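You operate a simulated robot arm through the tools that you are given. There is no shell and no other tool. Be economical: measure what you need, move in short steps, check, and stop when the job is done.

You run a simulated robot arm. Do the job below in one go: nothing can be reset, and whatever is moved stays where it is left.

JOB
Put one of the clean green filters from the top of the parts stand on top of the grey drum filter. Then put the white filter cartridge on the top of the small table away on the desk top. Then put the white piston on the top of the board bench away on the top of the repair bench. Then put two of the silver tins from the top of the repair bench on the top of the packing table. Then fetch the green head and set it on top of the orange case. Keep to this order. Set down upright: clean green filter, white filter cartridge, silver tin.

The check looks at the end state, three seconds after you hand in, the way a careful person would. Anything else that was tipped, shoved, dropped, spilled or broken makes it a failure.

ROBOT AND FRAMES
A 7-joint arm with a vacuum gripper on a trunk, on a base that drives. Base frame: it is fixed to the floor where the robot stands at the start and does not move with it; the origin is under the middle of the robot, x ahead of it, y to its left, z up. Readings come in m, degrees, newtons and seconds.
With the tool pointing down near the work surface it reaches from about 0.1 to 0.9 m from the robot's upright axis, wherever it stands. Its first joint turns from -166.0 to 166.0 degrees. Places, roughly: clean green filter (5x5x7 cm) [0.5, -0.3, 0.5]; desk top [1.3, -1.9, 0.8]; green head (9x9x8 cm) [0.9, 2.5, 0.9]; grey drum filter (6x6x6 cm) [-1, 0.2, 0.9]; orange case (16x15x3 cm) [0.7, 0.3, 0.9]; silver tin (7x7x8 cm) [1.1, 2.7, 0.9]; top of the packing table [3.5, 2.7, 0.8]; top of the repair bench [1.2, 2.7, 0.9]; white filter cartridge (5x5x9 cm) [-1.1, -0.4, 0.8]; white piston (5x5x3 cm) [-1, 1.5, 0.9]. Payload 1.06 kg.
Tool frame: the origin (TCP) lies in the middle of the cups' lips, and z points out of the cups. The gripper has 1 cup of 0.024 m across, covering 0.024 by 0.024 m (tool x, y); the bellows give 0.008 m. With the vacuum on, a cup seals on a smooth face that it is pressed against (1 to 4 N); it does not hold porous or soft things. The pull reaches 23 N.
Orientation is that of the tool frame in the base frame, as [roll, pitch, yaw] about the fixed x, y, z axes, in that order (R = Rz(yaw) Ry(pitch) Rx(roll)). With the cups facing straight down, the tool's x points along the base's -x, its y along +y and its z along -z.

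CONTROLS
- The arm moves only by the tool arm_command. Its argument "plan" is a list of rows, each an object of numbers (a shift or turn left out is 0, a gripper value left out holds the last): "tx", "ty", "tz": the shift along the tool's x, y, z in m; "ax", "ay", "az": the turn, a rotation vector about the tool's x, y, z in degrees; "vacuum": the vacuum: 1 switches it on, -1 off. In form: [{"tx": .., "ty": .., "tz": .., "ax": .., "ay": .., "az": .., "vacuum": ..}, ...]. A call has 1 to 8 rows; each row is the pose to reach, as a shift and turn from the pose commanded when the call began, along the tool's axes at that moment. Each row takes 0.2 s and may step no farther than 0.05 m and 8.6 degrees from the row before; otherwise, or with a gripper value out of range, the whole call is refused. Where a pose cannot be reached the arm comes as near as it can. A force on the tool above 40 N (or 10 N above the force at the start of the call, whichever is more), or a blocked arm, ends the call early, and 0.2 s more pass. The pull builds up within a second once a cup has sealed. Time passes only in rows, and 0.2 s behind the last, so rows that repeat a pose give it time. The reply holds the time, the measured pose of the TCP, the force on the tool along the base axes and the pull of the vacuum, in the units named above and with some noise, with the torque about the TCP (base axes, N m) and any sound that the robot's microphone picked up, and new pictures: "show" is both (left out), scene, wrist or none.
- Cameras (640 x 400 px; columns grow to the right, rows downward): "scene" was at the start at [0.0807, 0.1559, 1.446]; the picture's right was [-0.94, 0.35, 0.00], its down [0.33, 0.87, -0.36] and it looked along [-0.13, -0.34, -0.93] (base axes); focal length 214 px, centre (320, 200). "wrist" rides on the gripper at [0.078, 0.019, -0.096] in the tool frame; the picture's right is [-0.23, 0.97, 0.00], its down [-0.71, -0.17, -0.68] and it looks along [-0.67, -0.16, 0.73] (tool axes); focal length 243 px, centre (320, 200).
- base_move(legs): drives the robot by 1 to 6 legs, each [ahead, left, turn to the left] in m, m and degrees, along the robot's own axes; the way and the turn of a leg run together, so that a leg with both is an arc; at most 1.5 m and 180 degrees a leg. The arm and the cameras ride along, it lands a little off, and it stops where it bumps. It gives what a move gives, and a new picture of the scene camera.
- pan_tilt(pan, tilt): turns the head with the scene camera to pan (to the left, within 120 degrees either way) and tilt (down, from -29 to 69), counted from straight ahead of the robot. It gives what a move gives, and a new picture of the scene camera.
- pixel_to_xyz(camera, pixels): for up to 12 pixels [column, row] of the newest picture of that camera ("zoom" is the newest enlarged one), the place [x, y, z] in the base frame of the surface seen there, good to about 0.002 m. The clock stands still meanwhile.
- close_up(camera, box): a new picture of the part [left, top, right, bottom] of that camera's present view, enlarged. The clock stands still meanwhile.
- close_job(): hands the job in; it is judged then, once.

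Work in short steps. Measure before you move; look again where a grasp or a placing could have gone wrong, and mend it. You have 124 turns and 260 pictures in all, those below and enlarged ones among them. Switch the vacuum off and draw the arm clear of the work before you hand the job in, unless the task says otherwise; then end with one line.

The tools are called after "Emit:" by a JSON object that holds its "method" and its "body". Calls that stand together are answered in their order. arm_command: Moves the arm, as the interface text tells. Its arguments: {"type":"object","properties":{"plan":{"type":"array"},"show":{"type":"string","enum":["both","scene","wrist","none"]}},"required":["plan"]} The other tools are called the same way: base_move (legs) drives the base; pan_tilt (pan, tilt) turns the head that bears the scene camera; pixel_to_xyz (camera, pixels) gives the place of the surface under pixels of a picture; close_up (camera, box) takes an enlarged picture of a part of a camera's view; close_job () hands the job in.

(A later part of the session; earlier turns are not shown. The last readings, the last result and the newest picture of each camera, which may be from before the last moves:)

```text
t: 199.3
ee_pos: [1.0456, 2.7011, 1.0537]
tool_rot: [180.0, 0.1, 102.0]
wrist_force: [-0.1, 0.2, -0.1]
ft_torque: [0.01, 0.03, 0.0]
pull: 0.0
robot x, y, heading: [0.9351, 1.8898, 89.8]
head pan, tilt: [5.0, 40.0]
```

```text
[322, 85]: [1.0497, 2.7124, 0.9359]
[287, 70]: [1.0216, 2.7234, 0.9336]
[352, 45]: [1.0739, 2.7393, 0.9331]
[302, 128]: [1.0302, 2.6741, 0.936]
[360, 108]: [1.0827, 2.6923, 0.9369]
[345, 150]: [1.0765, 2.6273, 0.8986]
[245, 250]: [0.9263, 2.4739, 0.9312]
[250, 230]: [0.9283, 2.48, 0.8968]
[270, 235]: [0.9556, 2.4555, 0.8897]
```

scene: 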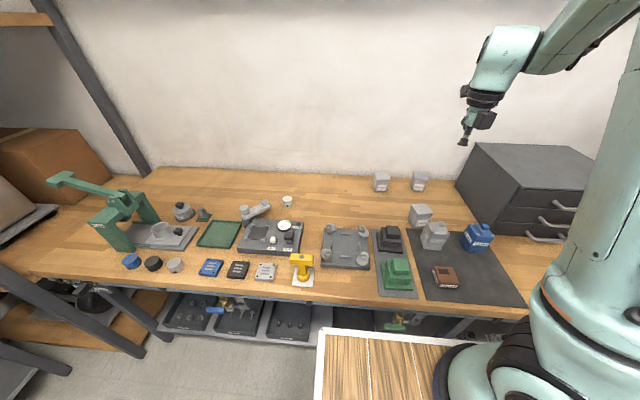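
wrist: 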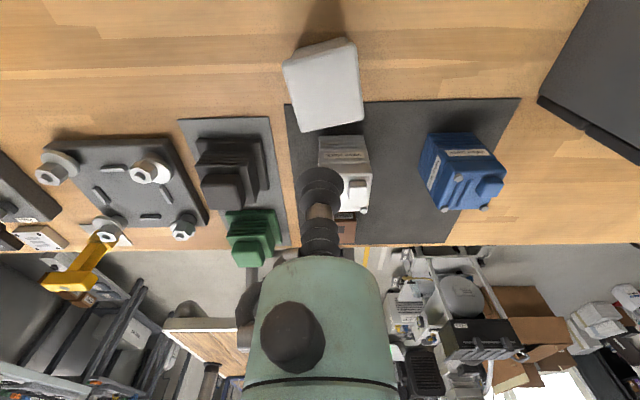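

Centre (1.050,2.711,0.936). Correct, descend with vacuum.

Emit:
{"method": "arm_command", "body": {"plan": [{"tx": 0.0087, "ty": 0.007, "tz": 0.045, "vacuum": 1}, {"tx": 0.0087, "ty": 0.007, "tz": 0.09}, {"tx": 0.0087, "ty": 0.007, "tz": 0.11}, {"tx": 0.0087, "ty": 0.007, "tz": 0.118}, {"tx": 0.0087, "ty": 0.007, "tz": 0.121}, {"tx": 0.0087, "ty": 0.007, "tz": 0.121}, {"tx": 0.0087, "ty": 0.007, "tz": 0.121}, {"tx": 0.0087, "ty": 0.007, "tz": 0.121}], "show": "none"}}

```text
t: 201.1
ee_pos: [1.0497, 2.7116, 0.9345]
tool_rot: [-179.9, 0.0, 101.9]
wrist_force: [1.8, 8.0, 13.7]
ft_torque: [-0.07, 0.07, -0.02]
pull: 23.1
robot x, y, heading: [0.9379, 1.8902, 90.2]
head pan, tilt: [5.0, 40.0]
```

Sealed. Lift, then survey the way to the packing table.

Emit:
{"method": "arm_command", "body": {"plan": [{"tz": -0.015}, {"tz": -0.04}, {"tz": -0.08}, {"tz": -0.12}, {"tz": -0.165}, {"tz": -0.21}, {"tz": -0.255}, {"tz": -0.3}], "show": "none"}}

Emit:
{"method": "arm_command", "body": {"plan": [{"tx": -0.045}, {"tx": -0.09}, {"tx": -0.135}, {"tx": -0.18}], "show": "wrist"}}

Emit:
{"method": "pan_tilt", "body": {"pan": -75, "tilt": 25}}

```text
t: 202.9
ee_pos: [1.0503, 2.7106, 1.2348]
tool_rot: [-179.9, 0.1, 101.9]
wrist_force: [-0.7, 0.8, -2.8]
ft_torque: [0.02, 0.0, -0.03]
pull: 23.1
robot x, y, heading: [0.9343, 1.8872, 90.1]
head pan, tilt: [5.0, 40.0]
```

```text
t: 203.9
ee_pos: [1.0857, 2.5342, 1.2336]
tool_rot: [-179.9, 0.1, 102.1]
wrist_force: [0.7, 1.0, -2.9]
ft_torque: [-0.03, 0.0, 0.0]
pull: 22.3
robot x, y, heading: [0.9325, 1.8886, 89.9]
head pan, tilt: [5.0, 40.0]
```

wrist: 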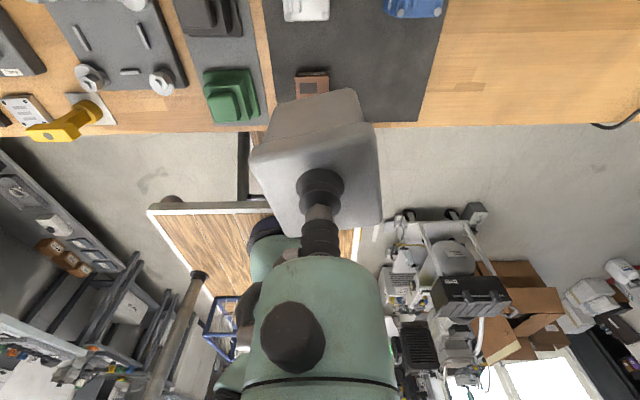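

```text
t: 205.4
ee_pos: [1.0877, 2.5349, 1.2354]
tool_rot: [-180.0, 0.2, 101.9]
wrist_force: [-0.9, 0.0, -3.6]
ft_torque: [0.0, -0.02, 0.0]
pull: 23.0
robot x, y, heading: [0.9327, 1.8899, 90.1]
head pan, tilt: [-75.0, 25.0]
```

scene: 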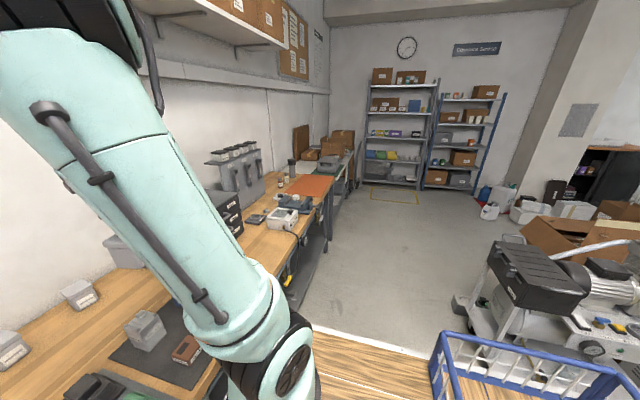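

Emit:
{"method": "pixel_to_xyz", "body": {"camera": "scene", "pixels": [[455, 305], [470, 325], [330, 195], [328, 235], [350, 160], [345, 175], [335, 190], [362, 215], [340, 165], [300, 250], [285, 215]]}}

Emit:
{"method": "close_up", "body": {"camera": "scene", "box": [240, 110, 400, 260]}}

```text
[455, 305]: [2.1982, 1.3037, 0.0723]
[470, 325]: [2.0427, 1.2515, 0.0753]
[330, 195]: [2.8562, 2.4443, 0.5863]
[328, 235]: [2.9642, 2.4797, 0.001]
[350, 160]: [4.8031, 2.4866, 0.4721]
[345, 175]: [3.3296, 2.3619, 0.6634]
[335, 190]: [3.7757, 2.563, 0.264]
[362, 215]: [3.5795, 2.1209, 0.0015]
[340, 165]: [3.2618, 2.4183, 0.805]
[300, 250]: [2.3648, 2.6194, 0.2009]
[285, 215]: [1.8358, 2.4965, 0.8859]
```

```text
2.67 times, centred on (320, 185) of scene
```

zoom: 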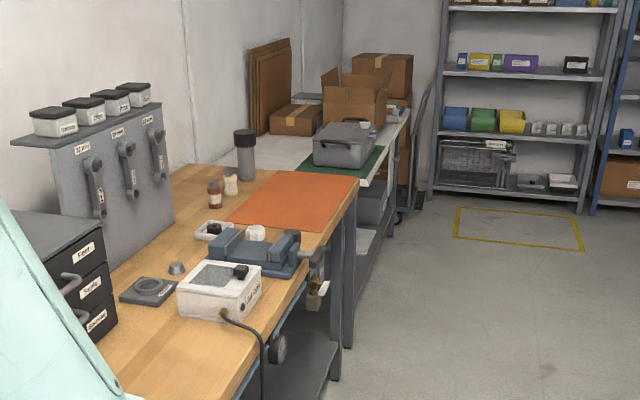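

Raise a bit more, retract, and drive right along the benches (2.3 m).

Emit:
{"method": "arm_command", "body": {"plan": [{"tx": -0.025, "tz": -0.035}, {"tx": -0.05, "tz": -0.07}, {"tx": -0.075, "tz": -0.1}, {"tx": -0.1, "tz": -0.12}], "show": "none"}}

Emit:
{"method": "base_move", "body": {"legs": [[-0.03, -1.15, 0], [0, -1.15, 0]]}}

Emit:
{"method": "pan_tilt", "body": {"pan": 5, "tilt": 40}}

```text
t: 206.4
ee_pos: [1.1058, 2.435, 1.3536]
tool_rot: [180.0, 0.1, 102.0]
wrist_force: [-0.2, 0.2, -2.7]
ft_torque: [0.02, 0.02, -0.03]
pull: 23.3
robot x, y, heading: [0.9423, 1.8898, 89.7]
head pan, tilt: [-75.0, 25.0]
```

```text
t: 217.5
ee_pos: [3.3496, 2.4484, 1.3551]
tool_rot: [180.0, 0.1, 103.2]
wrist_force: [-0.4, -0.8, -3.0]
ft_torque: [0.01, -0.03, 0.0]
pull: 22.9
robot x, y, heading: [3.1911, 1.8976, 91.5]
head pan, tilt: [-75.0, 25.0]
```

scene: 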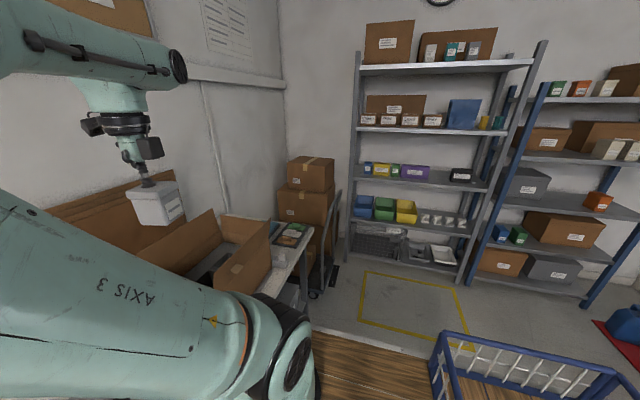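

```text
t: 219.1
ee_pos: [3.3491, 2.4489, 1.3534]
tool_rot: [-180.0, 0.0, 103.1]
wrist_force: [-0.6, -0.2, -2.4]
ft_torque: [0.02, 0.01, 0.05]
pull: 23.1
robot x, y, heading: [3.1911, 1.897, 91.4]
head pan, tilt: [5.0, 40.0]
```

scene: 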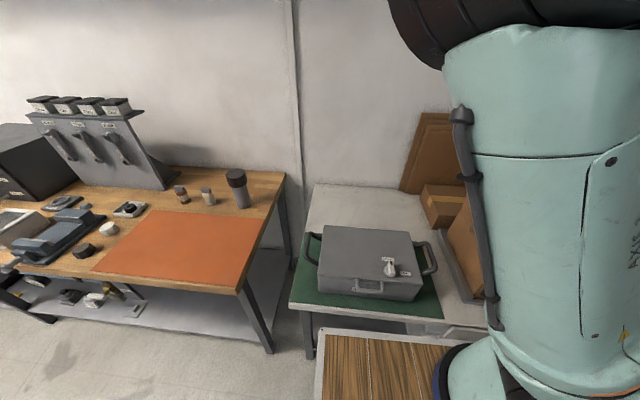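

Emit:
{"method": "pixel_to_xyz", "body": {"camera": "scene", "pixels": [[340, 200], [370, 205], [400, 210], [350, 215], [330, 190], [390, 195], [295, 300], [440, 315], [470, 310], [405, 275], [330, 228], [455, 265]]}}

Emit:
{"method": "pan_tilt", "body": {"pan": -50, "tilt": 40}}

```text
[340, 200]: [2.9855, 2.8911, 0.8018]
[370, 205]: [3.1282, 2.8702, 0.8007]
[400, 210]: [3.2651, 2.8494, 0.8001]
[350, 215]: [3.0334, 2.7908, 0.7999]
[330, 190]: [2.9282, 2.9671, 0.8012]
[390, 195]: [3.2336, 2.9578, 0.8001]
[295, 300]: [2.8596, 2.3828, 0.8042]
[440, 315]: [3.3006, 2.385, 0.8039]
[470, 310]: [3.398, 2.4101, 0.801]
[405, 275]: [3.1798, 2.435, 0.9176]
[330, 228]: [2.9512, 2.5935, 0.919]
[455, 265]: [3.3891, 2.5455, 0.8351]
```

```text
t: 220.3
ee_pos: [3.3503, 2.4493, 1.3534]
tool_rot: [179.9, 0.0, 103.2]
wrist_force: [-0.7, -0.5, -1.9]
ft_torque: [0.01, 0.02, -0.02]
pull: 22.9
robot x, y, heading: [3.191, 1.9014, 91.4]
head pan, tilt: [-50.0, 40.0]
```

scene: 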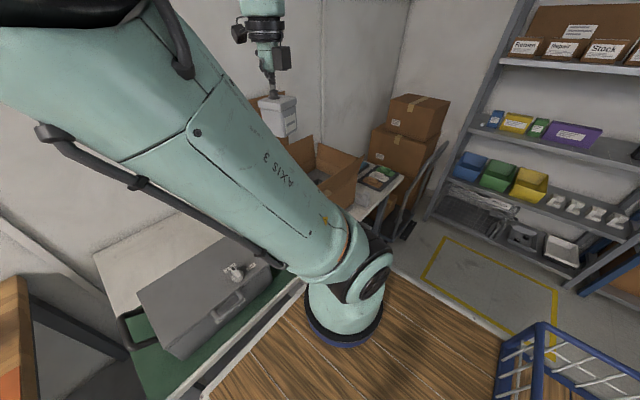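

Free area behind the case (x 2.95–3.25, y 2.72–2.95, z 0.801). Move the tin over (3.18, 2.80).

Emit:
{"method": "arm_command", "body": {"plan": [{"tx": 0.0476, "ty": -0.0107}, {"tx": 0.0952, "ty": -0.0214}, {"tx": 0.1428, "ty": -0.0321}, {"tx": 0.1904, "ty": -0.0428}, {"tx": 0.238, "ty": -0.0535}, {"tx": 0.2856, "ty": -0.0642}, {"tx": 0.3332, "ty": -0.0749}, {"tx": 0.3807, "ty": -0.0856}], "show": "none"}}

Emit:
{"method": "arm_command", "body": {"plan": [{"tz": 0.05}, {"tz": 0.1}, {"tz": 0.15}, {"tz": 0.2}, {"tz": 0.25}, {"tz": 0.3}, {"tz": 0.35}, {"tz": 0.4}], "show": "wrist"}}

Emit:
{"method": "pan_tilt", "body": {"pan": 10, "tilt": 40}}

```text
t: 222.1
ee_pos: [3.1787, 2.7999, 1.3505]
tool_rot: [-179.9, 0.0, 103.3]
wrist_force: [-0.2, -1.1, -1.1]
ft_torque: [0.06, 0.0, 0.01]
pull: 22.5
robot x, y, heading: [3.1959, 1.8981, 91.2]
head pan, tilt: [-50.0, 40.0]
```

```text
t: 223.9
ee_pos: [3.1787, 2.8003, 0.9516]
tool_rot: [-180.0, 0.0, 103.3]
wrist_force: [-0.1, 0.4, -3.3]
ft_torque: [0.04, 0.0, 0.01]
pull: 22.7
robot x, y, heading: [3.1915, 1.8991, 91.2]
head pan, tilt: [-50.0, 40.0]
```

wrist: 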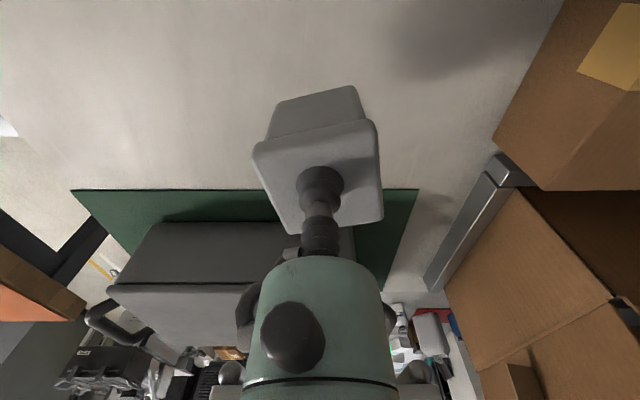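

```text
t: 225.2
ee_pos: [3.1798, 2.8001, 0.9524]
tool_rot: [180.0, 0.0, 103.2]
wrist_force: [-0.8, -0.6, -2.0]
ft_torque: [0.0, 0.02, 0.02]
pull: 22.6
robot x, y, heading: [3.1953, 1.8963, 91.0]
head pan, tilt: [10.0, 40.0]
```

scene: 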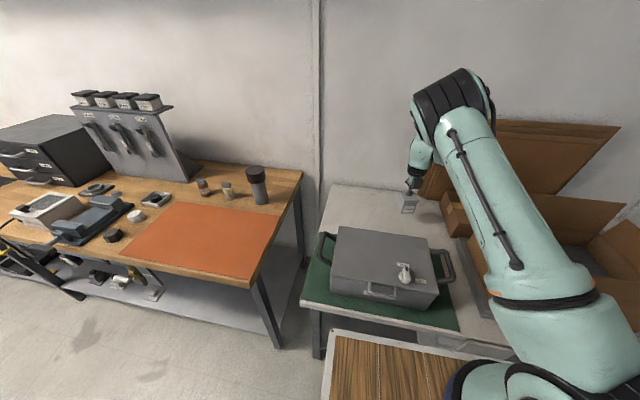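

Clear spot, lower to contact (~0.874).

Emit:
{"method": "arm_command", "body": {"plan": [{"tz": 0.045}, {"tz": 0.065}, {"tz": 0.072}, {"tz": 0.076}, {"tz": 0.078}, {"tz": 0.078}], "show": "none"}}

```text
t: 226.6
ee_pos: [3.1791, 2.8003, 0.8753]
tool_rot: [-179.9, -0.1, 103.2]
wrist_force: [-0.9, -2.5, 8.9]
ft_torque: [0.14, 0.0, -0.01]
pull: 23.0
robot x, y, heading: [3.1897, 1.8988, 91.1]
head pan, tilt: [10.0, 40.0]
```

Contact. Release and rise.

Emit:
{"method": "arm_command", "body": {"plan": [{"tz": 0, "vacuum": -1}, {"tz": -0.001}, {"tz": -0.002}, {"tz": -0.01}, {"tz": -0.05}, {"tz": -0.1}, {"tz": -0.15}, {"tz": -0.2}], "show": "wrist"}}

Emit:
{"method": "arm_command", "body": {"plan": [{"tz": -0.05}, {"tz": -0.1}, {"tz": -0.15}, {"tz": -0.2}, {"tz": -0.22, "tx": -0.045}, {"tz": -0.22, "tx": -0.09}, {"tz": -0.22, "tx": -0.135}, {"tz": -0.22, "tx": -0.18}], "show": "none"}}

Emit:
{"method": "base_move", "body": {"legs": [[0, 1.1, 0], [0, 1.13, 0]]}}

```text
t: 228.4
ee_pos: [3.1798, 2.8017, 1.0776]
tool_rot: [179.9, 0.2, 103.3]
wrist_force: [-0.2, 0.0, -0.5]
ft_torque: [-0.01, -0.03, 0.0]
pull: 0.2
robot x, y, heading: [3.1915, 1.901, 91.5]
head pan, tilt: [10.0, 40.0]
```

wrist: 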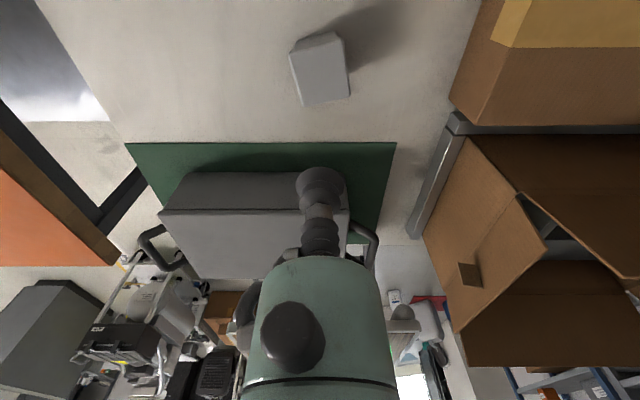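

```text
t: 230.2
ee_pos: [3.222, 2.627, 1.2926]
tool_rot: [-180.0, 0.2, 103.1]
wrist_force: [0.4, 0.1, -0.3]
ft_torque: [-0.02, 0.0, -0.02]
pull: 0.0
robot x, y, heading: [3.1904, 1.8957, 91.2]
head pan, tilt: [10.0, 40.0]
```

```text
t: 241.2
ee_pos: [0.9689, 2.538, 1.2941]
tool_rot: [179.9, 0.1, 104.4]
wrist_force: [0.1, -0.2, 1.0]
ft_torque: [0.0, 0.01, 0.01]
pull: 0.1
robot x, y, heading: [0.956, 1.8087, 92.8]
head pan, tilt: [10.0, 40.0]
```

scene: 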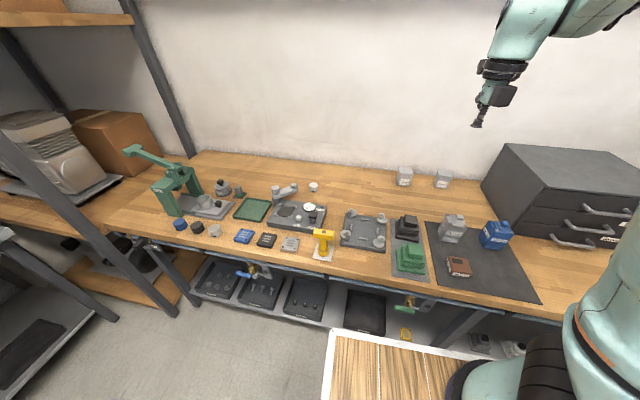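

Tin 1 stands fine. For the wall-side tin I need the camera turned sideways. Drive ahead 0.13 m and rotate the tool 80° clockwise.

Emit:
{"method": "base_move", "body": {"legs": [[0, 0, -2], [0.13, 0, 0]]}}

Emit:
{"method": "arm_command", "body": {"plan": [{"az": 8.5}, {"az": 17}, {"az": 25.5}, {"az": 34}, {"az": 42.5}, {"az": 51}, {"az": 59.5}, {"az": 68}], "show": "none"}}

Emit:
{"method": "arm_command", "body": {"plan": [{"az": 8}, {"az": 12}], "show": "wrist"}}

Emit:
{"method": "close_up", "body": {"camera": "scene", "box": [370, 130, 530, 240]}}

```text
t: 242.9
ee_pos: [0.9924, 2.6688, 1.2938]
tool_rot: [180.0, 0.0, 102.5]
wrist_force: [0.9, 0.2, -0.6]
ft_torque: [0.01, 0.03, 0.01]
pull: 0.0
robot x, y, heading: [0.9576, 1.94, 90.3]
head pan, tilt: [10.0, 40.0]
```

scene: 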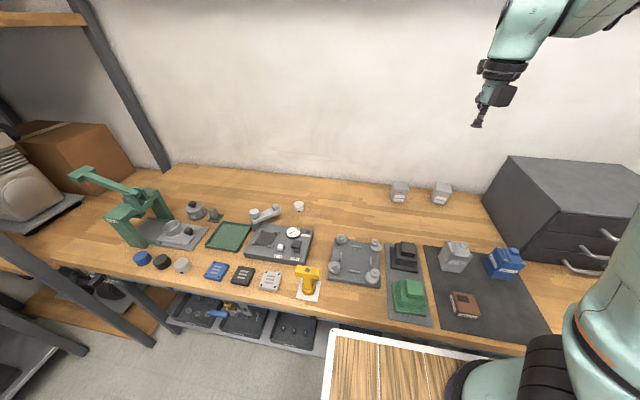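

```text
t: 244.7
ee_pos: [0.9933, 2.6683, 1.2941]
tool_rot: [180.0, 0.0, 34.5]
wrist_force: [1.3, 0.1, -0.3]
ft_torque: [0.01, 0.02, -0.02]
pull: 0.1
robot x, y, heading: [0.9532, 1.9381, 90.4]
head pan, tilt: [10.0, 40.0]
```

```text
t: 245.3
ee_pos: [0.993, 2.6681, 1.2943]
tool_rot: [179.8, 0.0, 22.4]
wrist_force: [0.0, 0.4, 0.4]
ft_torque: [0.03, 0.0, 0.01]
pull: 0.1
robot x, y, heading: [0.9534, 1.9398, 90.4]
head pan, tilt: [10.0, 40.0]
```

wrist: 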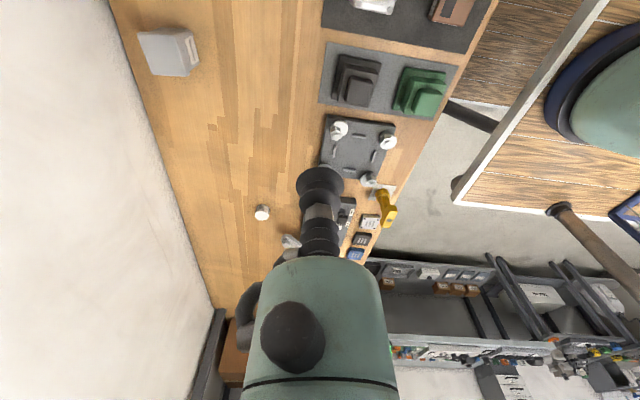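

```text
3.64 times, centred on (450, 185) of scene
```

zoom: 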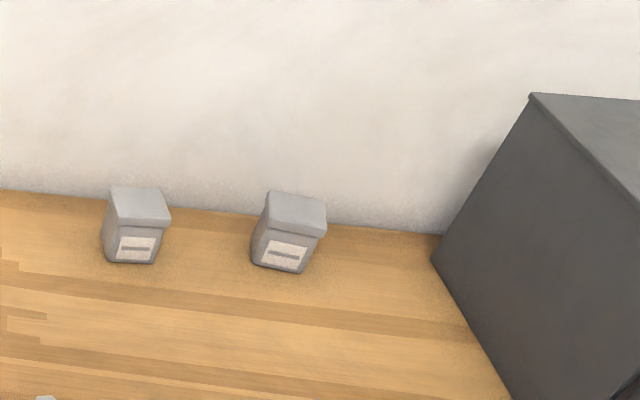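

Emit:
{"method": "pixel_to_xyz", "body": {"camera": "wrist", "pixels": [[165, 52], [140, 35], [185, 35], [150, 72], [175, 74], [150, 50]]}}

Emit:
{"method": "pixel_to_xyz", "body": {"camera": "zoom", "pixels": [[140, 205], [115, 192], [160, 190], [120, 220], [165, 220], [295, 212]]}}

```text
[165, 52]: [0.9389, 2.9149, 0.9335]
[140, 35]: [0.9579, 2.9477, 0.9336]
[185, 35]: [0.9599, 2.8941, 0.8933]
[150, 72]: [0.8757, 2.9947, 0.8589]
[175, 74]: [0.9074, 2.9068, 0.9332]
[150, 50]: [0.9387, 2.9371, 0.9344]
```

```text
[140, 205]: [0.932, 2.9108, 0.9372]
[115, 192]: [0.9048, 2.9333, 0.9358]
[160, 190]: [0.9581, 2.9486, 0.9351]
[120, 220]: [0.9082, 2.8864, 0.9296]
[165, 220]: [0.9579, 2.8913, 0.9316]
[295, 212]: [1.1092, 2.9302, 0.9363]
```

Left tin's centre ≈(0.932,2.917). Move above and descend part way.

Emit:
{"method": "arm_command", "body": {"plan": [{"tx": 0.0064, "ty": -0.0422}, {"tx": 0.0128, "ty": -0.0844}, {"tx": 0.0192, "ty": -0.1266}, {"tx": 0.0256, "ty": -0.1688}, {"tx": 0.032, "ty": -0.211}, {"tx": 0.0385, "ty": -0.2534}], "show": "none"}}

Emit:
{"method": "arm_command", "body": {"plan": [{"tz": 0.05}, {"tz": 0.1}, {"tz": 0.15}, {"tz": 0.2}, {"tz": 0.25}], "show": "both"}}

```text
t: 246.7
ee_pos: [0.9285, 2.9145, 1.2938]
tool_rot: [179.9, 0.0, 22.7]
wrist_force: [-1.6, -0.7, 1.1]
ft_torque: [0.08, -0.19, 0.03]
pull: 0.0
robot x, y, heading: [0.9531, 1.9395, 90.6]
head pan, tilt: [10.0, 40.0]
```

```text
t: 247.9
ee_pos: [0.9313, 2.9145, 1.0463]
tool_rot: [180.0, 0.1, 22.6]
wrist_force: [-0.1, -0.4, -0.3]
ft_torque: [0.0, 0.0, -0.02]
pull: 0.1
robot x, y, heading: [0.9504, 1.9422, 90.7]
head pan, tilt: [10.0, 40.0]
```

scene: 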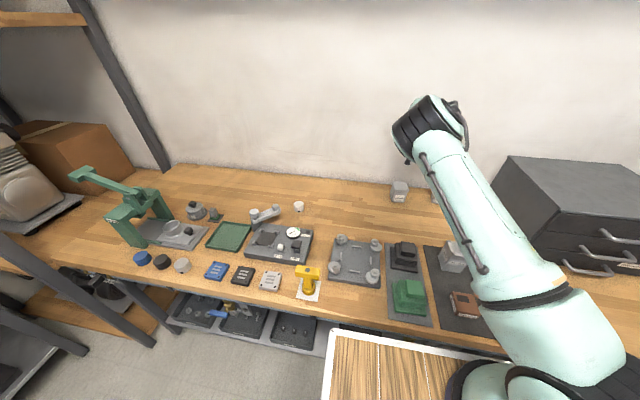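
wrist: 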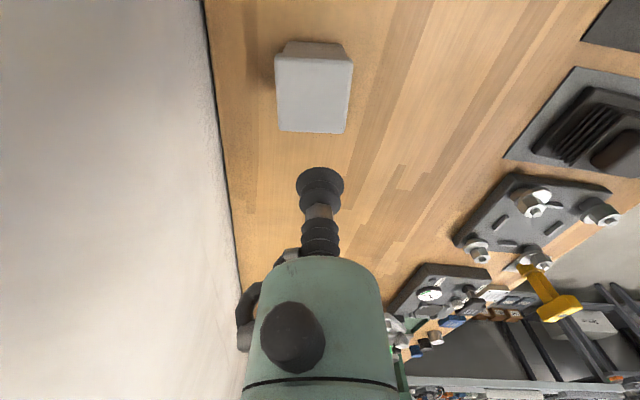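

Emit:
{"method": "pixel_to_xyz", "body": {"camera": "wrist", "pixels": [[313, 95], [280, 62], [350, 65], [282, 126], [344, 130]]}}

```text
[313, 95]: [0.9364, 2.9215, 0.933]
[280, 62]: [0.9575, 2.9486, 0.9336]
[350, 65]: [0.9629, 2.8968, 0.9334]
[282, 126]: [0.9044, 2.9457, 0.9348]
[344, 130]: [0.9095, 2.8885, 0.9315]
```

Centre (0.934,2.920,0.934). Descend with vacuum.

Emit:
{"method": "arm_command", "body": {"plan": [{"tx": 0.005, "ty": -0.004, "tz": 0.045, "vacuum": 1}, {"tx": 0.005, "ty": -0.004, "tz": 0.085}, {"tx": 0.005, "ty": -0.004, "tz": 0.103}, {"tx": 0.005, "ty": -0.004, "tz": 0.112}, {"tx": 0.005, "ty": -0.004, "tz": 0.115}, {"tx": 0.005, "ty": -0.004, "tz": 0.115}, {"tx": 0.005, "ty": -0.004, "tz": 0.115}, {"tx": 0.005, "ty": -0.004, "tz": 0.115}], "show": "none"}}

```text
t: 249.7
ee_pos: [0.9343, 2.9219, 0.929]
tool_rot: [-180.0, 0.0, 22.5]
wrist_force: [2.2, 7.2, 14.9]
ft_torque: [-0.01, 0.05, 0.0]
pull: 22.7
robot x, y, heading: [0.9542, 1.9388, 90.4]
head pan, tilt: [10.0, 40.0]
```

Sealed. Lift, retract, back up and drive east.

Emit:
{"method": "arm_command", "body": {"plan": [{"tz": -0.015}, {"tz": -0.05}, {"tz": -0.1}, {"tz": -0.15}, {"tz": -0.2}, {"tz": -0.25}, {"tz": -0.3}, {"tz": -0.35}], "show": "none"}}

Emit:
{"method": "arm_command", "body": {"plan": [{"tz": -0.03, "tx": -0.004, "ty": 0.03}, {"tz": -0.06, "tx": -0.01, "ty": 0.065}, {"tz": -0.07, "tx": -0.017, "ty": 0.11}, {"tz": -0.07, "tx": -0.024, "ty": 0.158}, {"tz": -0.07, "tx": -0.031, "ty": 0.206}, {"tz": -0.07, "tx": -0.038, "ty": 0.254}, {"tz": -0.07, "tx": -0.045, "ty": 0.302}, {"tz": -0.07, "tx": -0.052, "ty": 0.35}], "show": "wrist"}}

Emit:
{"method": "base_move", "body": {"legs": [[-0.06, 0, 0], [0, -1.1, 0], [0, -1.05, 0]]}}

```text
t: 251.5
ee_pos: [0.9334, 2.9221, 1.2786]
tool_rot: [179.9, 0.0, 22.6]
wrist_force: [-1.3, 0.0, -2.1]
ft_torque: [-0.01, -0.05, 0.0]
pull: 23.4
robot x, y, heading: [0.95, 1.9394, 90.6]
head pan, tilt: [10.0, 40.0]
```

```text
t: 253.3
ee_pos: [1.0207, 2.5788, 1.3444]
tool_rot: [179.9, 0.0, 22.4]
wrist_force: [1.6, -0.1, -2.4]
ft_torque: [-0.01, 0.08, 0.0]
pull: 22.9
robot x, y, heading: [0.9547, 1.9417, 90.4]
head pan, tilt: [10.0, 40.0]
```

wrist: 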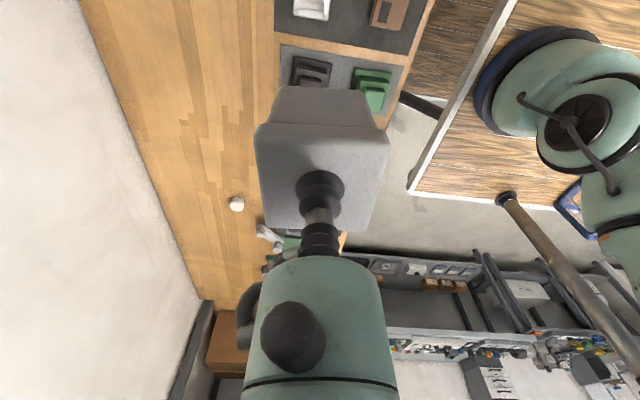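

```text
t: 264.6
ee_pos: [3.1567, 2.5835, 1.346]
tool_rot: [179.9, -0.1, 25.0]
wrist_force: [0.5, -0.1, -2.9]
ft_torque: [0.01, 0.0, -0.01]
pull: 22.7
robot x, y, heading: [3.12, 1.9429, 93.2]
head pan, tilt: [10.0, 40.0]
```

scene: 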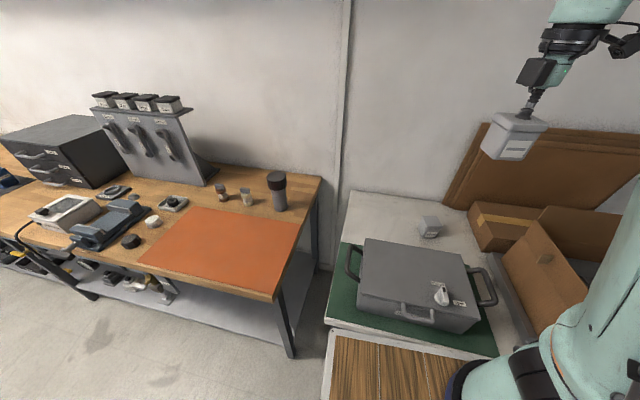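

First tin upright at (430,228). Move the second over (3.01, 2.81).

Emit:
{"method": "arm_command", "body": {"plan": [{"tx": -0.00625, "ty": -0.04455}, {"tx": -0.0125, "ty": -0.0891}, {"tx": -0.01875, "ty": -0.13365}, {"tx": -0.025, "ty": -0.1782}, {"tx": -0.03125, "ty": -0.22275}, {"tx": -0.0375, "ty": -0.2673}], "show": "none"}}

Emit:
{"method": "arm_command", "body": {"plan": [{"tz": 0.05}, {"tz": 0.1}, {"tz": 0.15}, {"tz": 0.2}, {"tz": 0.25}, {"tz": 0.3}, {"tz": 0.35}, {"tz": 0.39}], "show": "both"}}

```text
t: 266.0
ee_pos: [3.0087, 2.8122, 1.3462]
tool_rot: [-180.0, -0.1, 25.0]
wrist_force: [-1.1, -0.5, -1.9]
ft_torque: [0.03, 0.0, -0.01]
pull: 23.4
robot x, y, heading: [3.1213, 1.9428, 92.6]
head pan, tilt: [10.0, 40.0]
```

```text
t: 267.8
ee_pos: [3.009, 2.811, 0.9555]
tool_rot: [179.9, 0.0, 25.0]
wrist_force: [-0.2, -0.2, -3.3]
ft_torque: [0.02, 0.0, 0.0]
pull: 23.2
robot x, y, heading: [3.1198, 1.9399, 93.4]
head pan, tilt: [10.0, 40.0]
```

scene: 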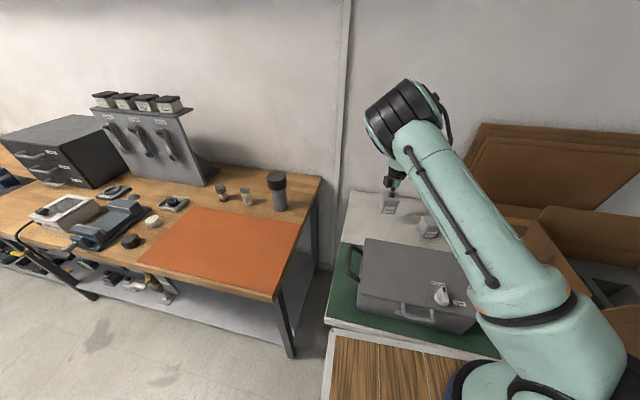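
wrist: 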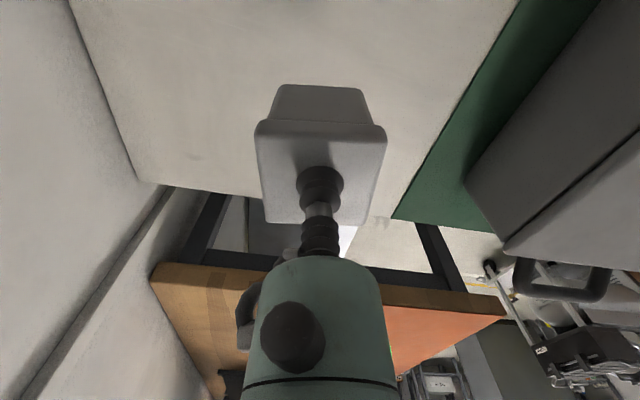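

Lower to contact.

Emit:
{"method": "arm_command", "body": {"plan": [{"tz": 0.045}, {"tz": 0.066}, {"tz": 0.075}, {"tz": 0.079}, {"tz": 0.082}, {"tz": 0.082}], "show": "none"}}

```text
t: 269.2
ee_pos: [3.0088, 2.8096, 0.8739]
tool_rot: [-179.9, 0.0, 25.0]
wrist_force: [-1.4, -0.8, 14.2]
ft_torque: [0.0, -0.05, -0.03]
pull: 22.0
robot x, y, heading: [3.1203, 1.9438, 93.2]
head pan, tilt: [10.0, 40.0]
```

Contact. Release, rise, and look.

Emit:
{"method": "arm_command", "body": {"plan": [{"tz": -0.001, "vacuum": -1}, {"tz": -0.002}, {"tz": -0.003}, {"tz": -0.012}, {"tz": -0.05}, {"tz": -0.1}, {"tz": -0.15}, {"tz": -0.2}], "show": "scene"}}

Emit:
{"method": "arm_command", "body": {"plan": [{"tz": -0.05}, {"tz": -0.1}, {"tz": -0.15}, {"tz": -0.2}, {"tz": -0.22, "ty": 0.045}, {"tz": -0.22, "ty": 0.09}, {"tz": -0.22, "ty": 0.135}, {"tz": -0.22, "ty": 0.18}], "show": "scene"}}

Emit:
{"method": "close_up", "body": {"camera": "scene", "box": [330, 170, 500, 280]}}

Emit:
{"method": "base_move", "body": {"legs": [[-0.06, 0, -3], [0, 1.15, 0], [0, 1.1, 0]]}}

```text
t: 271.0
ee_pos: [3.0094, 2.8104, 1.0742]
tool_rot: [179.8, 0.0, 24.9]
wrist_force: [-0.4, 0.3, -0.1]
ft_torque: [-0.01, -0.03, 0.05]
pull: 0.2
robot x, y, heading: [3.1215, 1.9422, 93.2]
head pan, tilt: [10.0, 40.0]
```

scene: 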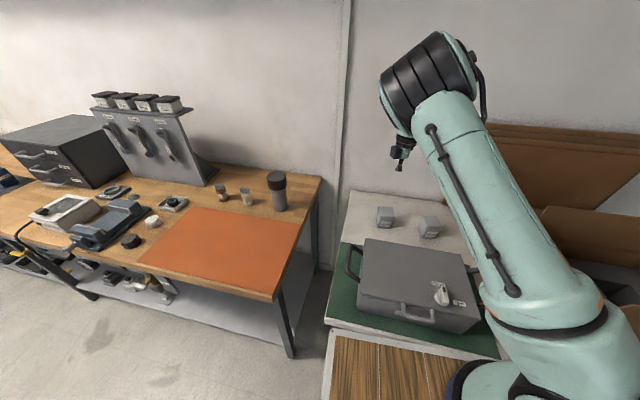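

```text
t: 272.8
ee_pos: [3.0865, 2.6499, 1.2931]
tool_rot: [179.9, 0.0, 25.1]
wrist_force: [0.5, 0.3, -0.7]
ft_torque: [-0.01, 0.0, -0.02]
pull: 0.1
robot x, y, heading: [3.1221, 1.9427, 93.1]
head pan, tilt: [10.0, 40.0]
```

scene: 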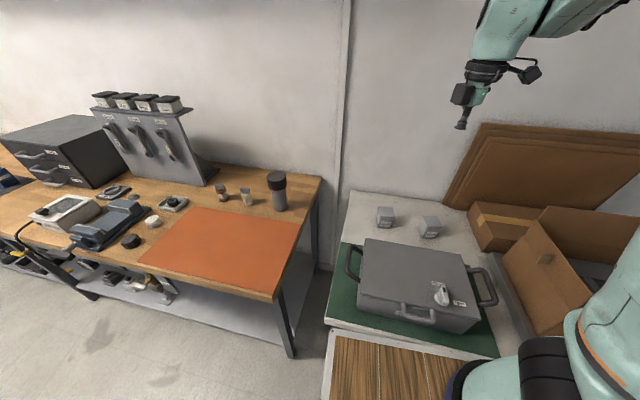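

```text
3.64 times, centred on (415, 225) of scene
```

zoom: 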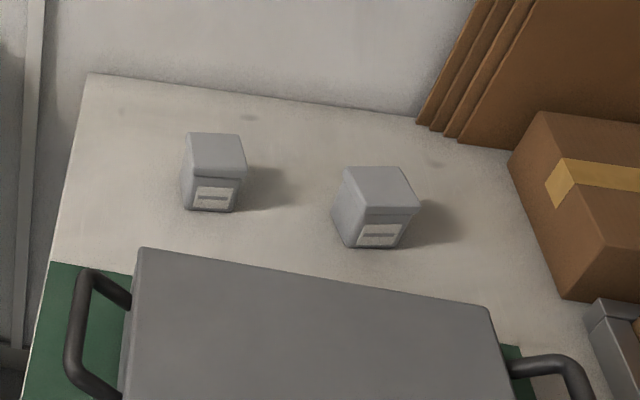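

```text
t: 284.5
ee_pos: [0.8867, 2.6552, 1.2948]
tool_rot: [179.9, 0.0, 20.4]
wrist_force: [-0.5, -0.4, -0.5]
ft_torque: [-0.02, -0.01, -0.01]
pull: 0.1
robot x, y, heading: [0.8649, 1.9459, 88.6]
head pan, tilt: [10.0, 40.0]
```

scene: 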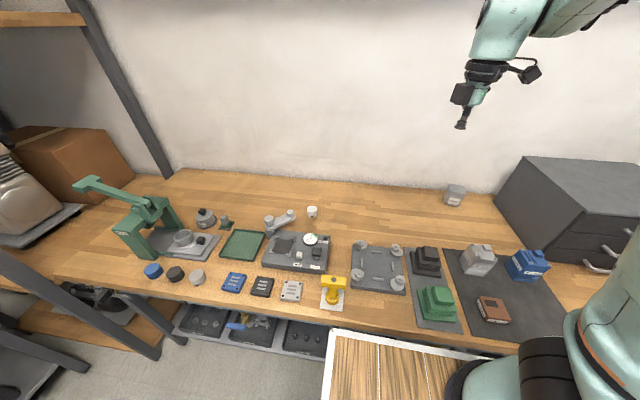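

Both tins stand on the packing table. Now the green head at about (436,300): zoom and measure.

Emit:
{"method": "close_up", "body": {"camera": "scene", "box": [395, 230, 555, 340]}}

Emit:
{"method": "pixel_to_xyz", "body": {"camera": "zoom", "pixels": [[160, 222], [135, 212], [185, 225], [150, 205], [165, 238], [160, 280], [200, 260], [230, 300]]}}

```text
3.64 times, centred on (475, 285) of scene
```

zoom: 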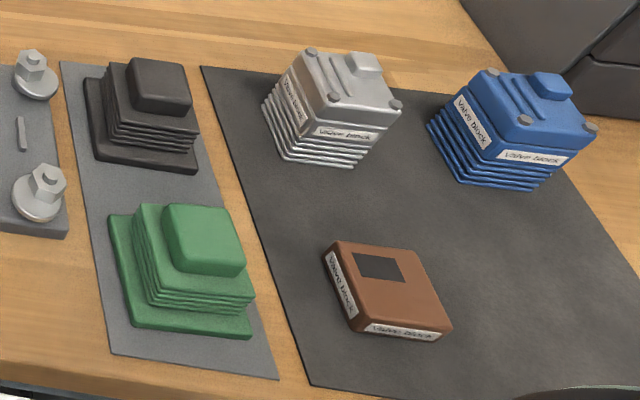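

```text
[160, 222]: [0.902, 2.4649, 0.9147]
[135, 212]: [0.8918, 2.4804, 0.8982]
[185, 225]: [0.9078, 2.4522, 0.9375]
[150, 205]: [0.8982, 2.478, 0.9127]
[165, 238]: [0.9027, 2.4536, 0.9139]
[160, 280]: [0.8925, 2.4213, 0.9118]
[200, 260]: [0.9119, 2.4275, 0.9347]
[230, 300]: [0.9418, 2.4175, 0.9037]
```

Boss top ≈(0.917,2.447,0.938). Back the base 0.2 m, which brings the tool nearly above it, then descend to look.

Emit:
{"method": "base_move", "body": {"legs": [[-0.2, 0, 0]]}}

Emit:
{"method": "arm_command", "body": {"plan": [{"tx": 0.02, "ty": 0.015}, {"tx": 0.02, "ty": 0.015, "tz": 0.05}, {"tx": 0.02, "ty": 0.015, "tz": 0.1}, {"tx": 0.02, "ty": 0.015, "tz": 0.15}, {"tx": 0.02, "ty": 0.015, "tz": 0.2}, {"tx": 0.02, "ty": 0.015, "tz": 0.24}], "show": "wrist"}}

```text
t: 286.1
ee_pos: [0.8815, 2.4527, 1.2955]
tool_rot: [180.0, 0.0, 20.6]
wrist_force: [-0.9, 0.0, 0.6]
ft_torque: [0.0, -0.03, -0.01]
pull: 0.0
robot x, y, heading: [0.8578, 1.7422, 88.6]
head pan, tilt: [10.0, 40.0]
```

scene: 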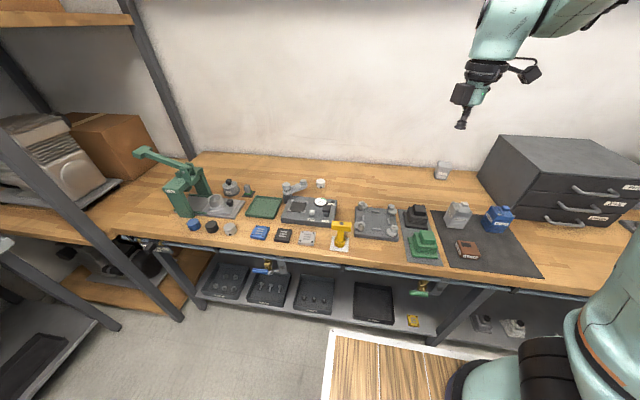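

```text
t: 287.5
ee_pos: [0.9055, 2.4449, 1.0538]
tool_rot: [-179.9, 0.0, 20.5]
wrist_force: [0.0, -0.3, 0.4]
ft_torque: [0.01, 0.02, 0.02]
pull: 0.1
robot x, y, heading: [0.8571, 1.7423, 88.7]
head pan, tilt: [10.0, 40.0]
```

wrist: 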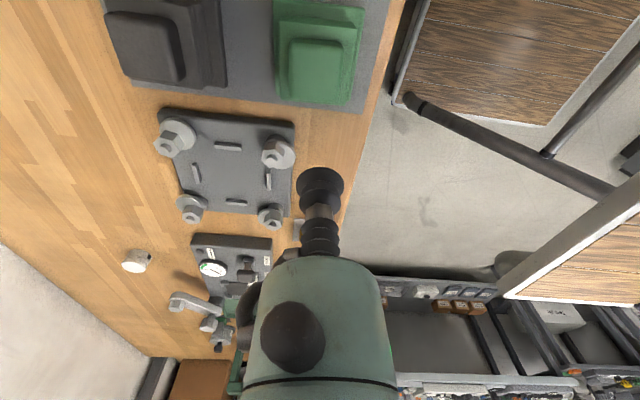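

Emit:
{"method": "pixel_to_xyz", "body": {"camera": "wrist", "pixels": [[315, 70], [295, 45], [338, 48], [293, 90], [337, 96], [280, 95], [352, 102], [279, 10], [361, 12], [370, 108]]}}

Emit:
{"method": "close_up", "body": {"camera": "wrist", "box": [250, 0, 390, 120]}}

```text
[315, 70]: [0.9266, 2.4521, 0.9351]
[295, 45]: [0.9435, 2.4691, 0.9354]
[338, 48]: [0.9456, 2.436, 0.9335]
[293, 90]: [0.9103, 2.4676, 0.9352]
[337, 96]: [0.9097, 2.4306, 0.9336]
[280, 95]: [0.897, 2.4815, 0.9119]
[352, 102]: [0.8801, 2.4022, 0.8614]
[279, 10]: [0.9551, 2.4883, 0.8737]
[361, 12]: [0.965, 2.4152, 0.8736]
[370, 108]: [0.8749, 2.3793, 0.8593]
```

```text
3.33 times, centred on (320, 60) of wrist
```

zoom: 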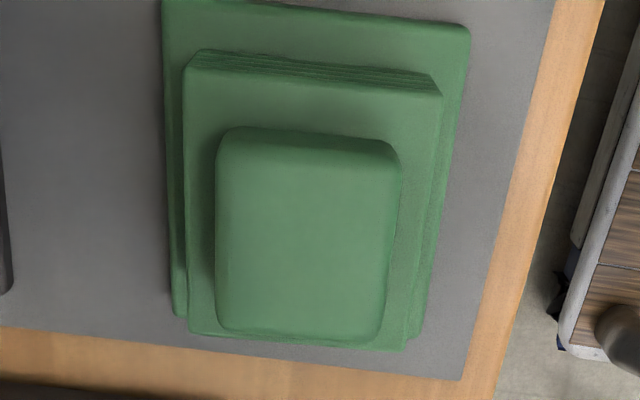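

Boss centre (0.927,2.450,0.935). Descend with vacuum.

Emit:
{"method": "arm_command", "body": {"plan": [{"tx": 0.0215, "ty": 0.0027, "tz": 0.04, "vacuum": 1}, {"tx": 0.0215, "ty": 0.0027, "tz": 0.085}, {"tx": 0.0215, "ty": 0.0027, "tz": 0.108}, {"tx": 0.0215, "ty": 0.0027, "tz": 0.118}, {"tx": 0.0215, "ty": 0.0027, "tz": 0.122}, {"tx": 0.0215, "ty": 0.0027, "tz": 0.122}, {"tx": 0.0215, "ty": 0.0027, "tz": 0.122}, {"tx": 0.0215, "ty": 0.0027, "tz": 0.122}], "show": "wrist"}}

```text
t: 289.3
ee_pos: [0.927, 2.4504, 0.9319]
tool_rot: [179.9, 0.0, 20.6]
wrist_force: [1.7, -4.8, 4.9]
ft_torque: [0.03, 0.01, -0.01]
pull: 22.6
robot x, y, heading: [0.8567, 1.7424, 88.6]
head pan, tilt: [10.0, 40.0]
```

wrist: 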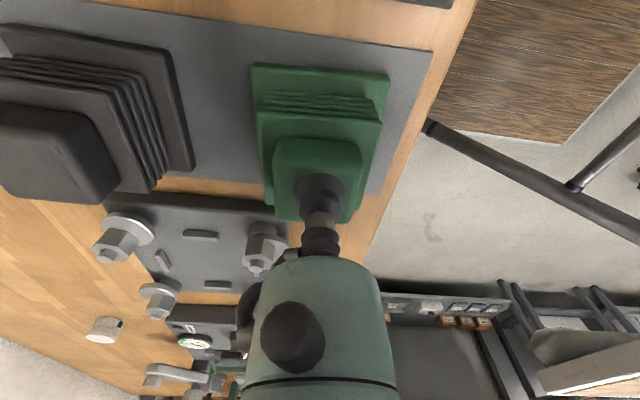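

Sealed. Lift.

Emit:
{"method": "arm_command", "body": {"plan": [{"tz": -0.015}, {"tz": -0.04}, {"tz": -0.08}, {"tz": -0.125}, {"tz": -0.17}, {"tz": -0.22}, {"tz": -0.27}, {"tz": -0.32}], "show": "wrist"}}

Emit:
{"method": "pan_tilt", "body": {"pan": -115, "tilt": 35}}

```text
t: 291.1
ee_pos: [0.9252, 2.4482, 1.2519]
tool_rot: [179.8, -0.1, 20.5]
wrist_force: [-0.4, 0.0, -5.2]
ft_torque: [0.01, -0.04, -0.01]
pull: 22.9
robot x, y, heading: [0.86, 1.7432, 88.7]
head pan, tilt: [10.0, 40.0]
```

wrist: 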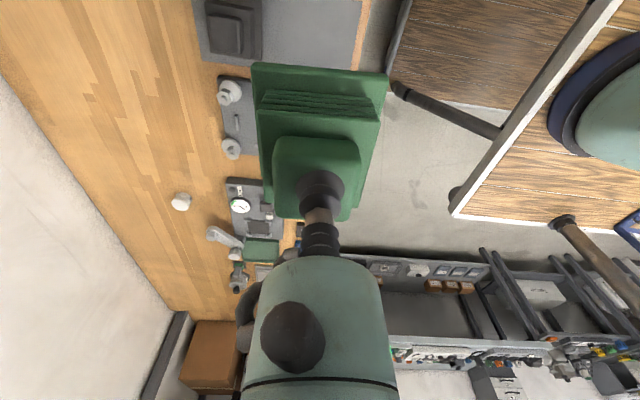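

```text
t: 293.1
ee_pos: [0.9253, 2.449, 1.2526]
tool_rot: [180.0, 0.0, 20.6]
wrist_force: [-0.3, 0.1, -5.8]
ft_torque: [-0.02, -0.04, -0.01]
pull: 22.6
robot x, y, heading: [0.8594, 1.7449, 88.5]
head pan, tilt: [-115.0, 35.0]
```

scene: 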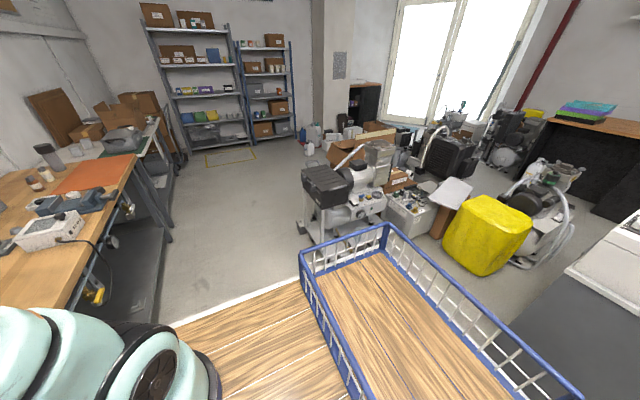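

Head held (~0.55 kg). Check the printer-like box height for arm clearance, raise the arm, and drive back, left, and south.

Emit:
{"method": "pixel_to_xyz", "body": {"camera": "scene", "pixels": [[610, 260], [635, 235], [560, 300], [620, 290], [545, 320]]}}

Emit:
{"method": "arm_command", "body": {"plan": [{"tz": -0.03}, {"tz": -0.06}, {"tz": -0.09}, {"tz": -0.11}], "show": "none"}}

Emit:
{"method": "base_move", "body": {"legs": [[-0.5, 0, 1.4], [0, 0.97, 0]]}}

```text
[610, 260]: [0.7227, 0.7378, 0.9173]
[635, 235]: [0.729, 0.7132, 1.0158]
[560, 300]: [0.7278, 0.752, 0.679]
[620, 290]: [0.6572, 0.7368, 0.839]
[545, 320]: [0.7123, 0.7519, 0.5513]
```

```text
t: 294.1
ee_pos: [0.9264, 2.451, 1.3607]
tool_rot: [179.9, 0.0, 20.6]
wrist_force: [0.2, -0.1, -5.7]
ft_torque: [0.0, -0.01, 0.0]
pull: 23.3
robot x, y, heading: [0.8604, 1.7455, 88.5]
head pan, tilt: [-115.0, 35.0]
```

```text
t: 301.8
ee_pos: [-0.0627, 1.9431, 1.3603]
tool_rot: [179.9, 0.0, 22.0]
wrist_force: [0.4, 0.2, -6.1]
ft_torque: [-0.05, 0.01, 0.01]
pull: 23.1
robot x, y, heading: [-0.113, 1.2336, 89.9]
head pan, tilt: [-115.0, 35.0]
```

scene: 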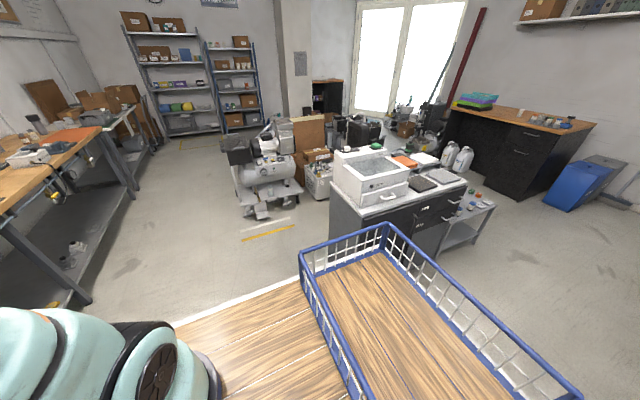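

Emit:
{"method": "base_move", "body": {"legs": [[-0.95, 0, 0], [0, 0, -90]]}}

Emit:
{"method": "pan_tilt", "body": {"pan": 0, "tilt": 50}}

```text
t: 310.5
ee_pos: [0.5912, 0.2438, 1.3604]
tool_rot: [180.0, 0.1, -68.8]
wrist_force: [-1.3, 0.7, -5.5]
ft_torque: [-0.01, -0.01, 0.01]
pull: 23.1
robot x, y, heading: [-0.1117, 0.3021, -0.7]
head pan, tilt: [-115.0, 35.0]
```

scene: 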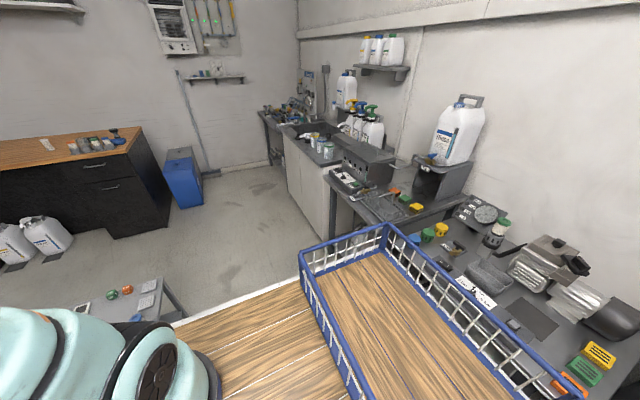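

```text
t: 312.4
ee_pos: [0.5921, 0.2441, 1.361]
tool_rot: [180.0, 0.0, -68.7]
wrist_force: [0.2, 1.4, -5.9]
ft_torque: [-0.05, 0.01, -0.02]
pull: 22.7
robot x, y, heading: [-0.111, 0.3062, -0.5]
head pan, tilt: [0.0, 50.0]
```

scene: 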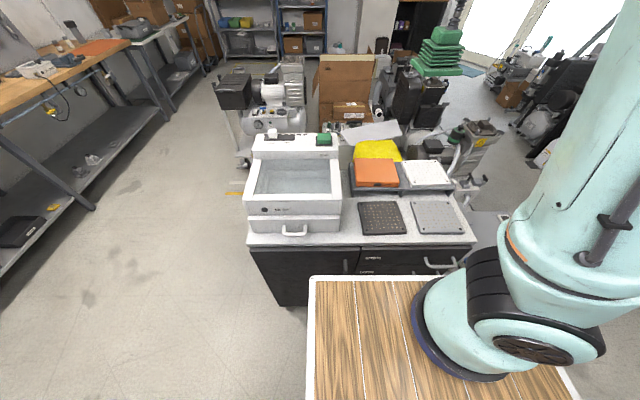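

Filter and cartridge from before still look in place. Measure the orange case's top around (377,172).

Emit:
{"method": "pixel_to_xyz", "body": {"camera": "scene", "pixels": [[377, 172], [358, 165], [395, 165], [360, 182], [397, 182], [377, 162], [342, 200], [355, 186], [400, 186]]}}

Emit:
{"method": "close_up", "body": {"camera": "scene", "box": [320, 130, 480, 230]}}

```text
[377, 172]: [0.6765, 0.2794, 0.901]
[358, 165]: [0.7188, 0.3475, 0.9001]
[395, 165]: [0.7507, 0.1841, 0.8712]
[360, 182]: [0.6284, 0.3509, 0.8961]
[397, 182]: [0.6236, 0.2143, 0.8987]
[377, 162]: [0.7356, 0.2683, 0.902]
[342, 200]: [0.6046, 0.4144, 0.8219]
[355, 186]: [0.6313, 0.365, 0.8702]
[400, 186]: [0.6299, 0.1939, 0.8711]
```

```text
4.00 times, centred on (400, 180) of scene
```

zoom: 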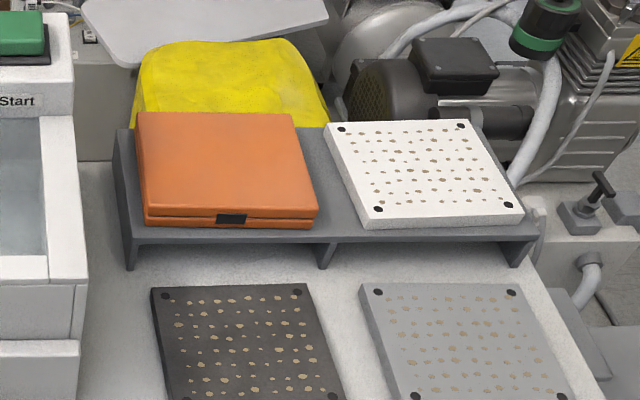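

Emit:
{"method": "pixel_to_xyz", "body": {"camera": "zoom", "pixels": [[230, 204], [215, 116], [145, 160], [303, 160], [222, 155]]}}

```text
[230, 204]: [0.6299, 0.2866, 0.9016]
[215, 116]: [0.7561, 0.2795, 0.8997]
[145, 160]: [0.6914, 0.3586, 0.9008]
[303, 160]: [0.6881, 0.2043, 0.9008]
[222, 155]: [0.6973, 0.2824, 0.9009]
```

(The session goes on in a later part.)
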